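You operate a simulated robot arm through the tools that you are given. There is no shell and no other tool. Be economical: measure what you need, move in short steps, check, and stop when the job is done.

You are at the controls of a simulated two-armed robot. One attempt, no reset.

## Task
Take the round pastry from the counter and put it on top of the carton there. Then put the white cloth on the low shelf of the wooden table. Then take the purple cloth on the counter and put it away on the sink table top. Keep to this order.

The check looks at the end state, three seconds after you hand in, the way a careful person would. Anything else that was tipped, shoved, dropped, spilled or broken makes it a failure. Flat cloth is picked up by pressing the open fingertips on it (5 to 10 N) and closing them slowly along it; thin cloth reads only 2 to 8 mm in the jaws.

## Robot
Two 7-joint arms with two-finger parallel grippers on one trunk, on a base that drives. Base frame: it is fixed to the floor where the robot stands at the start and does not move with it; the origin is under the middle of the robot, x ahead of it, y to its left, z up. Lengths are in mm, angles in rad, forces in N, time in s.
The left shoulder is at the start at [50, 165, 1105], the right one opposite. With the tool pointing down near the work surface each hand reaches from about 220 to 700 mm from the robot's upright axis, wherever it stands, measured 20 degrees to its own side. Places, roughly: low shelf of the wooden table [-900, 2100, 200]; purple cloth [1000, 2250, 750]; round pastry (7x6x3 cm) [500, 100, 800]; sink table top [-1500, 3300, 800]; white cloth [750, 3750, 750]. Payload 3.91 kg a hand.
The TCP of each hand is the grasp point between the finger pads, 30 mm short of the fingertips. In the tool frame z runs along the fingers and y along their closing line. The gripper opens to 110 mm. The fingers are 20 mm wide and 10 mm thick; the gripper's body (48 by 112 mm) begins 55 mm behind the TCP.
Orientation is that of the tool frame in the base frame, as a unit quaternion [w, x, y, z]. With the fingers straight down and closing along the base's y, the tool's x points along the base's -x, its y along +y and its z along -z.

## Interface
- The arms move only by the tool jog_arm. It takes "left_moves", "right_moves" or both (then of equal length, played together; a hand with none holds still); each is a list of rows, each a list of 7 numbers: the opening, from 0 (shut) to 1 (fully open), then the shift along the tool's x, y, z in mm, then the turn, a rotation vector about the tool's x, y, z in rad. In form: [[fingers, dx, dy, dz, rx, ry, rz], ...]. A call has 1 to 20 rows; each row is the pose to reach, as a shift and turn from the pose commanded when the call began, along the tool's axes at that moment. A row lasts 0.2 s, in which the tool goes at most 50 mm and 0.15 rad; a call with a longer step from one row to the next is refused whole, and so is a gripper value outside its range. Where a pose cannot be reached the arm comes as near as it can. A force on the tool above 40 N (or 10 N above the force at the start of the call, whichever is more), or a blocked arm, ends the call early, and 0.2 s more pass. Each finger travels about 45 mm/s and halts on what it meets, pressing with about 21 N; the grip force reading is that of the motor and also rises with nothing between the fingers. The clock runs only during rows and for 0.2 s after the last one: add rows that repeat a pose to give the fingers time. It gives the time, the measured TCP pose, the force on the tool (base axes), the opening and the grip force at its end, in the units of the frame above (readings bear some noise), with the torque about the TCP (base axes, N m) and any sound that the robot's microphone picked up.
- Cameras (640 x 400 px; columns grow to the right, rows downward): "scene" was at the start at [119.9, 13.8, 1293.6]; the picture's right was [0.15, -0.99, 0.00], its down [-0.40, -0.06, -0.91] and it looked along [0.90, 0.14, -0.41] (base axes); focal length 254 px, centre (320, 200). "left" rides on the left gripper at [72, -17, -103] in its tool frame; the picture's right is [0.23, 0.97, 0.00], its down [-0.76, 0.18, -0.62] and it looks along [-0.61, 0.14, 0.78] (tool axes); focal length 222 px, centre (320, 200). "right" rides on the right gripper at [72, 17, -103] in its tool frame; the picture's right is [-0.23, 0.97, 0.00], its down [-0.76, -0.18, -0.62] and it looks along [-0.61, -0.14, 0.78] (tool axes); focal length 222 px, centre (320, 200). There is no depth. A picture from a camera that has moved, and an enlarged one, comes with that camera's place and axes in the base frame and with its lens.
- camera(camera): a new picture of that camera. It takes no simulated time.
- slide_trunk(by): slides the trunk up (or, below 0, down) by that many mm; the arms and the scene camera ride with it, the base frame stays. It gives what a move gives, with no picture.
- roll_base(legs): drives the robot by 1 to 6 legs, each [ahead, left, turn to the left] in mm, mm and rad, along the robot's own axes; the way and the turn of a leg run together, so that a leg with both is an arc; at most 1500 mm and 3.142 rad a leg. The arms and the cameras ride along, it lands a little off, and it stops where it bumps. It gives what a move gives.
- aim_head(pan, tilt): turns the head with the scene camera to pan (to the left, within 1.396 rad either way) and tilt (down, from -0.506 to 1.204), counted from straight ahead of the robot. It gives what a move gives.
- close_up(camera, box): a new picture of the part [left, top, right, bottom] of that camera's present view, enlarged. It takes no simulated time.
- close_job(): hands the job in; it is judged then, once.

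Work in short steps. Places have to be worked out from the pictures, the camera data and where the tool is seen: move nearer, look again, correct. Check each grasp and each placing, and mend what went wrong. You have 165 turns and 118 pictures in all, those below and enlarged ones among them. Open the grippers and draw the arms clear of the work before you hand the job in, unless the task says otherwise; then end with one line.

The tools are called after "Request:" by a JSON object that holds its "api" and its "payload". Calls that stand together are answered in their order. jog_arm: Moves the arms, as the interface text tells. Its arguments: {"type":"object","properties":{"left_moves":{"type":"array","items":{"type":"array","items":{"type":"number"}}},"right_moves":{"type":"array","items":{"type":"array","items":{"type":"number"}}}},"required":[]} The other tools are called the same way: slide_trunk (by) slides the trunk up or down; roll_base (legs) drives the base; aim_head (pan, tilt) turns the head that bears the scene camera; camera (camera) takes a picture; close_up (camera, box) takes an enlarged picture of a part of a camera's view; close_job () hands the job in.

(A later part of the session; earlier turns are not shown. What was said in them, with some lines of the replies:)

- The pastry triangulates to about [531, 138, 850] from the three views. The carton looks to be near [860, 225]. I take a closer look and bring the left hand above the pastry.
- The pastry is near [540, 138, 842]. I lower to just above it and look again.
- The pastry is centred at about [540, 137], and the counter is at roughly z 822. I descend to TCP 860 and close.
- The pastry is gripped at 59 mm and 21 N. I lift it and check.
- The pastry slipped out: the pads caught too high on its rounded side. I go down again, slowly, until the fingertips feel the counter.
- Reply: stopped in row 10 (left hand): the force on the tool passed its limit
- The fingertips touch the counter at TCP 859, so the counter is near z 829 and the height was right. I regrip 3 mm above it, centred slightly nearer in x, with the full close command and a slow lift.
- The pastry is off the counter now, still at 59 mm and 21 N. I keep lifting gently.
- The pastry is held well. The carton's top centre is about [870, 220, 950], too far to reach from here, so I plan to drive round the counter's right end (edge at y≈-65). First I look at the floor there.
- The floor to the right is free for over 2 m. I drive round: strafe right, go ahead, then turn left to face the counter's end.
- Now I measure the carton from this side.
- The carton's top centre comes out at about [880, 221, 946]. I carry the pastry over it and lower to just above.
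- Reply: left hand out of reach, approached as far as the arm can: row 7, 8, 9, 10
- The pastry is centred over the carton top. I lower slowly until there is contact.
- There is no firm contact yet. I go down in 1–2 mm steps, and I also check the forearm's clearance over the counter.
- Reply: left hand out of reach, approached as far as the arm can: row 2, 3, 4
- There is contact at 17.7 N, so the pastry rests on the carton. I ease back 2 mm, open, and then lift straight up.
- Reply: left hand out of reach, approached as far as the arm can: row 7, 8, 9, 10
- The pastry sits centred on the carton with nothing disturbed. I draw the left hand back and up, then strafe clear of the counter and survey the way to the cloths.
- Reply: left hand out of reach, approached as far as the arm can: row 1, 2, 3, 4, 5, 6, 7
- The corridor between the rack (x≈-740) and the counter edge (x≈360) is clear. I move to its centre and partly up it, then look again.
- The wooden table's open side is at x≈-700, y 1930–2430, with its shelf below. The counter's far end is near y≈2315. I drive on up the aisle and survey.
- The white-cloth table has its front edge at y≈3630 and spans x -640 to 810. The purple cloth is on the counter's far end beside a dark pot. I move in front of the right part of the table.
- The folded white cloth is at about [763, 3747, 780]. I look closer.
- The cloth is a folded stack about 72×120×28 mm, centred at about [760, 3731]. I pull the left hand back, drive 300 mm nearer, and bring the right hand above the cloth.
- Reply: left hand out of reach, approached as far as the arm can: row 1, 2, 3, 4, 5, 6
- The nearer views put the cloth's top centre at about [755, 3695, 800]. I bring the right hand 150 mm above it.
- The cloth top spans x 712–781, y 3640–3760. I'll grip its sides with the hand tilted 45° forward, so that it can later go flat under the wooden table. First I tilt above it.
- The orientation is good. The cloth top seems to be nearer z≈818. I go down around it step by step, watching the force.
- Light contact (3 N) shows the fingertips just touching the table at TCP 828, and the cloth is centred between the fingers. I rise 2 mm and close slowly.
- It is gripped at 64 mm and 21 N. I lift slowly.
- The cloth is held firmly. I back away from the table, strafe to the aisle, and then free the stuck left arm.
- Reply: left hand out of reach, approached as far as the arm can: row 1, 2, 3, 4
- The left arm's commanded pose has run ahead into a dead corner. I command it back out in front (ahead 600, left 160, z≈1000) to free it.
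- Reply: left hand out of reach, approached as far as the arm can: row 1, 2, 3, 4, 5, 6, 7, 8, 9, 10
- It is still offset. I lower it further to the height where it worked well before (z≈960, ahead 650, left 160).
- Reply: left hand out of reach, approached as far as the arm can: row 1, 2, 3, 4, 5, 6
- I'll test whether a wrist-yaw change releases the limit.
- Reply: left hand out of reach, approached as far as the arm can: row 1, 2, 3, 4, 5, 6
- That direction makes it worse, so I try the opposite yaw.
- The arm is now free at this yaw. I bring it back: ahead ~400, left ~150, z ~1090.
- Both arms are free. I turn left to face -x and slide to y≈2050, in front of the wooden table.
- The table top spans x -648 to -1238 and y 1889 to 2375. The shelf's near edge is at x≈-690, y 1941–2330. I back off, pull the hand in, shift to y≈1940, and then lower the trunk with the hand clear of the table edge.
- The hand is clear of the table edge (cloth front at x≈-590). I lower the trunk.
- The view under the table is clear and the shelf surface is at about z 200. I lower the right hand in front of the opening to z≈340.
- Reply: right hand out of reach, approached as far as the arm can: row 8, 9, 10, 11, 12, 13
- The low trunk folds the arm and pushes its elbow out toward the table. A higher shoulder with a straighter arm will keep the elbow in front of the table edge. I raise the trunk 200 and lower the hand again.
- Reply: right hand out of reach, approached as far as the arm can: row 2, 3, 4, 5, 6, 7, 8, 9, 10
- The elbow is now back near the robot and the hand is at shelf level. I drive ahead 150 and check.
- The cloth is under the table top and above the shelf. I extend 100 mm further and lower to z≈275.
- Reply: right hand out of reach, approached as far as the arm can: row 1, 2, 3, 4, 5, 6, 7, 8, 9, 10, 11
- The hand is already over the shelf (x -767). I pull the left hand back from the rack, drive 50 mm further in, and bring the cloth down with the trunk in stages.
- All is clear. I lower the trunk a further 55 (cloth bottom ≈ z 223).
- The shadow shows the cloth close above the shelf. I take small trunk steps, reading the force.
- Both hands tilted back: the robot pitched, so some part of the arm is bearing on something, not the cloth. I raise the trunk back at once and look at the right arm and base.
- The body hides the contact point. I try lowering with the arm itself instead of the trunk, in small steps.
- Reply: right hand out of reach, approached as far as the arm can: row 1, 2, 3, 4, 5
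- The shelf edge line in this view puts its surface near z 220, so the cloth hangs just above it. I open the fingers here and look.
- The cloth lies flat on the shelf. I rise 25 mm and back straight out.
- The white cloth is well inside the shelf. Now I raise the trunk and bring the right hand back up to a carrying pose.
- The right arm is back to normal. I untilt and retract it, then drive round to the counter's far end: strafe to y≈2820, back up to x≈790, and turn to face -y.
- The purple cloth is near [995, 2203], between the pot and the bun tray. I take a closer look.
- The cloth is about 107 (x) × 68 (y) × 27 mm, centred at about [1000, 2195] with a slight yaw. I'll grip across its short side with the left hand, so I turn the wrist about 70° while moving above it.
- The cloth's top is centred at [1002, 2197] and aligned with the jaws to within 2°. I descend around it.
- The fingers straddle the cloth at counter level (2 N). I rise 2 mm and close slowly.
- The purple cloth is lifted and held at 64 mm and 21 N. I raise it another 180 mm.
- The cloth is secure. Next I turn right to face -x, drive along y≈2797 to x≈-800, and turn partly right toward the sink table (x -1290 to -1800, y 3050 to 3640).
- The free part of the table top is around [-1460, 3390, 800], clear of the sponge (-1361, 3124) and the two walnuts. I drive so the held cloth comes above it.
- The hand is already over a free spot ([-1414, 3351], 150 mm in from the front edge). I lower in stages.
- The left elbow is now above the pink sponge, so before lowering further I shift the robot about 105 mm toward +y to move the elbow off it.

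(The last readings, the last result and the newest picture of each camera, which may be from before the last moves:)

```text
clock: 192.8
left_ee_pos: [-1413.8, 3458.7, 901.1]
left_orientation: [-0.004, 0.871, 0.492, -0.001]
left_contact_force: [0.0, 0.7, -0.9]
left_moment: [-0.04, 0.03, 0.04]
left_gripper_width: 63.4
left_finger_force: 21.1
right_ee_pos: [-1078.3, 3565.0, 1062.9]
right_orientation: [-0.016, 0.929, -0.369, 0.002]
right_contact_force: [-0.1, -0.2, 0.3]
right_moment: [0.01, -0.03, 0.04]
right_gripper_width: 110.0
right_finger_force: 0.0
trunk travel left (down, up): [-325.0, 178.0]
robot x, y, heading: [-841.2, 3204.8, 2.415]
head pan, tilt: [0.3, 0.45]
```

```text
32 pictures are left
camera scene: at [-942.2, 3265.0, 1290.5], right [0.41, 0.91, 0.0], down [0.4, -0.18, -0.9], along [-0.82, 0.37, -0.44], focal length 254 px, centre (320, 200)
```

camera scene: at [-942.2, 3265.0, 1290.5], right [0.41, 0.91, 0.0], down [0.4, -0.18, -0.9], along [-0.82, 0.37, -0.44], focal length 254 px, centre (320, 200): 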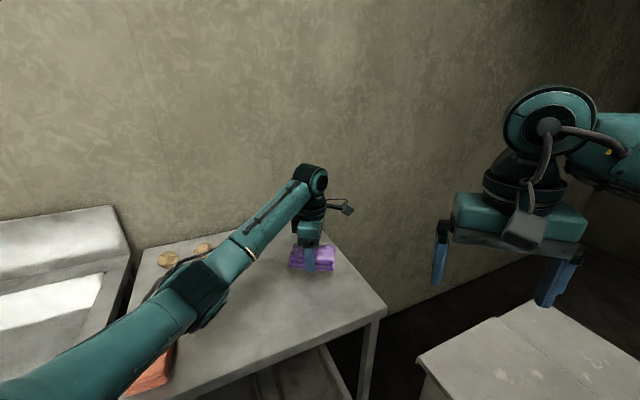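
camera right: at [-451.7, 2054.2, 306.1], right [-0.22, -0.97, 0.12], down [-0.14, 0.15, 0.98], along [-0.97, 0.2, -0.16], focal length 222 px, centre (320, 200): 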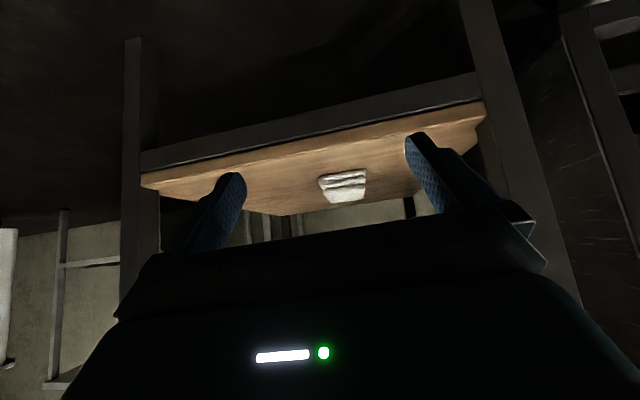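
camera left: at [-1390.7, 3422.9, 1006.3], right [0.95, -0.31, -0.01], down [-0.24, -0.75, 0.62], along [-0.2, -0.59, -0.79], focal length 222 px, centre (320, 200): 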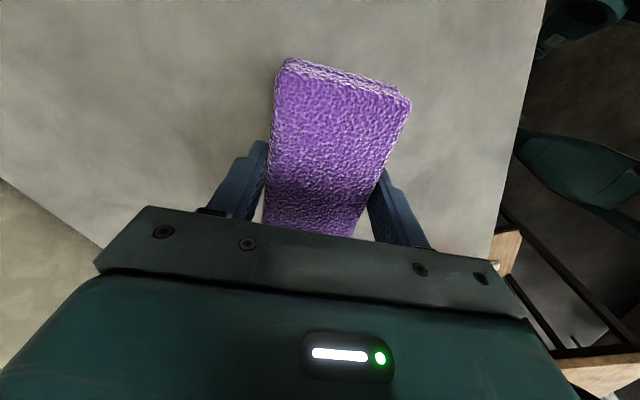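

The elbow is past the sponge now, with only the higher upper arm near it. I continue lowering slowly.

Request:
{"api": "jog_arm", "payload": {"left_moves": [[0, 0, 0, 10, 0, 0, 0], [0, 0, 0, 22, 0, 0, 0], [0, 0, 0, 34, 0, 0, 0], [0, 0, 0, 44, 0, 0, 0], [0, 0, 0, 52, 0, 0, 0], [0, 0, 0, 52, 0, 0, 0]]}}

Request:
{"api": "camera", "payload": {"camera": "scene"}}

Request:
{"api": "camera", "payload": {"camera": "left"}}

```text
clock: 194.2
left_ee_pos: [-1413.7, 3457.9, 852.7]
left_orientation: [-0.006, 0.872, 0.49, -0.001]
left_contact_force: [-1.0, -1.2, 14.8]
left_moment: [-0.43, -0.3, -0.03]
left_gripper_width: 63.3
left_finger_force: 21.0
right_ee_pos: [-1077.0, 3564.3, 1064.6]
right_orientation: [-0.016, 0.929, -0.37, 0.001]
right_contact_force: [-0.4, 0.5, 0.4]
right_moment: [0.02, 0.05, 0.03]
right_gripper_width: 110.0
right_finger_force: 0.1
trunk travel left (down, up): [-325.0, 178.0]
robot x, y, heading: [-833.2, 3205.5, 2.419]
head pan, tilt: [0.3, 0.45]
```

```text
31 pictures are left
camera scene: at [-940.9, 3263.6, 1291.0], right [0.41, 0.91, 0.0], down [0.4, -0.18, -0.9], along [-0.82, 0.37, -0.43], focal length 254 px, centre (320, 200)
```

scene: 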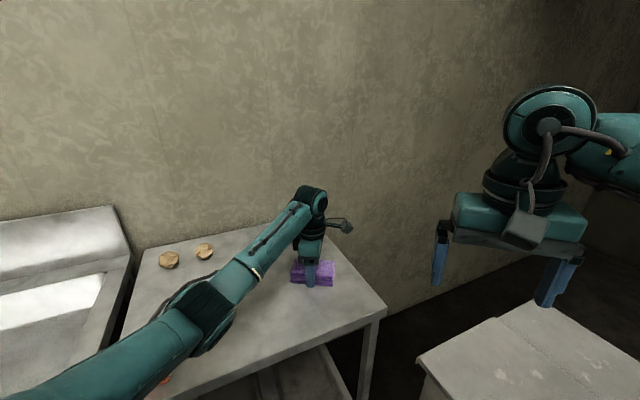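

```text
30 pictures are left
camera left: at [-1389.5, 3528.3, 957.9], right [0.95, -0.31, -0.01], down [-0.24, -0.75, 0.62], along [-0.2, -0.59, -0.79], focal length 222 px, centre (320, 200)
```

left: 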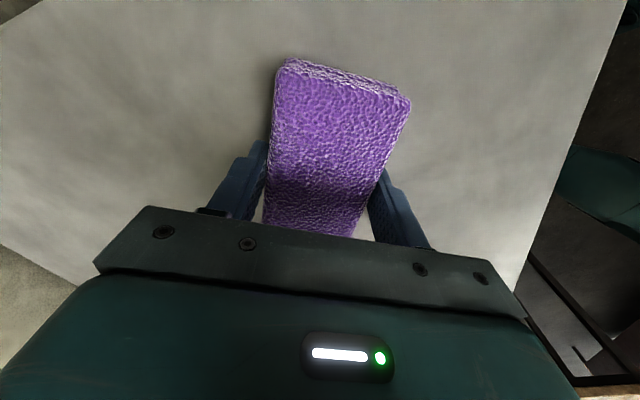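

There is contact (15 N) at TCP 853, so the cloth is on the table. I ease 2 mm, open, and lift straight off.

Request:
{"api": "jog_arm", "payload": {"left_moves": [[0, 0, 0, -2, 0, 0, 0], [0.65, 0, 0, -2, 0, 0, 0], [0.75, 0, 0, -2, 0, 0, 0], [0.9, 0, 0, -2, 0, 0, 0], [1, 0, 0, -2, 0, 0, 0], [1, 0, 0, -2, 0, 0, 0], [1, 0, 0, -15, 0, 0, 0], [1, 0, 0, -45, 0, 0, 0], [1, 0, 0, -90, 0, 0, 0], [1, 0, 0, -135, 0, 0, 0], [1, 0, 0, -180, 0, 0, 0], [1, 0, 0, -220, 0, 0, 0], [1, 0, 0, -220, 0, 0, 0]]}}

Request:
{"api": "camera", "payload": {"camera": "scene"}}

```text
clock: 197.0
left_ee_pos: [-1412.7, 3458.3, 1070.4]
left_orientation: [-0.004, 0.871, 0.491, -0.001]
left_contact_force: [-0.2, 0.8, 0.6]
left_moment: [-0.01, -0.03, 0.04]
left_gripper_width: 110.1
left_finger_force: 0.0
right_ee_pos: [-1077.9, 3563.4, 1063.3]
right_orientation: [-0.016, 0.929, -0.37, 0.001]
right_contact_force: [-0.9, -0.5, 0.3]
right_moment: [-0.04, -0.02, -0.04]
right_gripper_width: 110.1
right_finger_force: 0.0
trunk travel left (down, up): [-325.0, 178.0]
robot x, y, heading: [-836.9, 3207.3, 2.415]
head pan, tilt: [0.3, 0.45]
```

```text
29 pictures are left
camera scene: at [-942.3, 3264.3, 1290.5], right [0.41, 0.91, 0.0], down [0.4, -0.18, -0.9], along [-0.82, 0.37, -0.44], focal length 254 px, centre (320, 200)
```

scene: 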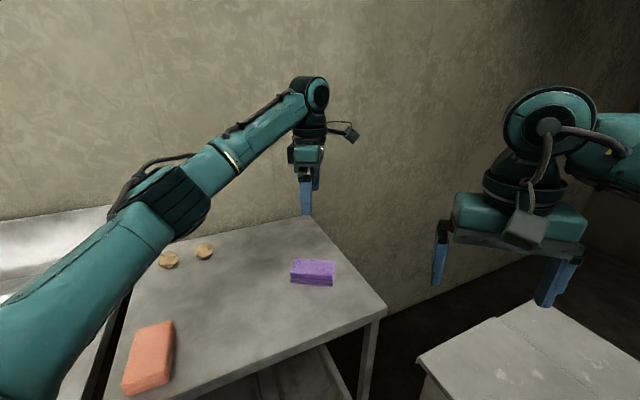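

The purple cloth lies flat on the sink table, and the sponge and walnuts are untouched. I back away so both arms are clear, and check once more.

Request:
{"api": "roll_base", "payload": {"legs": [[-350, 0, 0]]}}

Request:
{"api": "aim_head", "payload": {"pan": 1.0, "tilt": 0.5}}

Request:
{"api": "camera", "payload": {"camera": "scene"}}

```text
clock: 199.3
left_ee_pos: [-1147.1, 3222.7, 1069.3]
left_orientation: [-0.004, 0.872, 0.49, 0.0]
left_contact_force: [0.4, 0.3, 0.6]
left_moment: [0.02, 0.03, -0.02]
left_gripper_width: 110.2
left_finger_force: 0.0
right_ee_pos: [-812.2, 3328.9, 1062.9]
right_orientation: [-0.016, 0.929, -0.371, 0.001]
right_contact_force: [0.3, -0.1, 0.6]
right_moment: [0.01, -0.03, -0.01]
right_gripper_width: 110.1
right_finger_force: 0.1
trunk travel left (down, up): [-325.0, 178.0]
robot x, y, heading: [-570.1, 2970.0, 2.414]
head pan, tilt: [0.3, 0.45]
```

```text
clock: 200.4
left_ee_pos: [-1147.3, 3224.0, 1070.3]
left_orientation: [-0.003, 0.872, 0.49, 0.0]
left_contact_force: [0.0, 0.7, 0.4]
left_moment: [-0.03, 0.0, 0.01]
left_gripper_width: 110.2
left_finger_force: 0.1
right_ee_pos: [-812.3, 3329.3, 1062.2]
right_orientation: [-0.017, 0.929, -0.371, 0.0]
right_contact_force: [0.8, 0.2, -0.4]
right_moment: [0.01, -0.02, 0.0]
right_gripper_width: 110.2
right_finger_force: 0.0
trunk travel left (down, up): [-325.0, 178.0]
robot x, y, heading: [-566.8, 2967.7, 2.411]
head pan, tilt: [1.0, 0.499]
```

```text
28 pictures are left
camera scene: at [-681.3, 2966.2, 1286.1], right [-0.27, 0.96, 0.0], down [0.46, 0.13, -0.88], along [-0.85, -0.23, -0.48], focal length 254 px, centre (320, 200)
```

scene: 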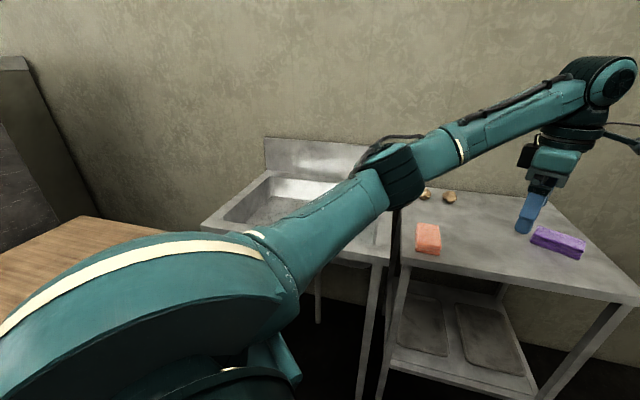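

All three items are in place, both grippers are open, and the arms are clear of the work. I hand the job in.

Request:
{"api": "close_job", "payload": {}}

```text
The job is handed in.
```

The pastry is on the carton, the white cloth is on the wooden table's low shelf, and the purple cloth is on the sink table top, done in that order. I saw nothing tipped, shoved or spilled, though I did not look at the pastry again after leaving it.
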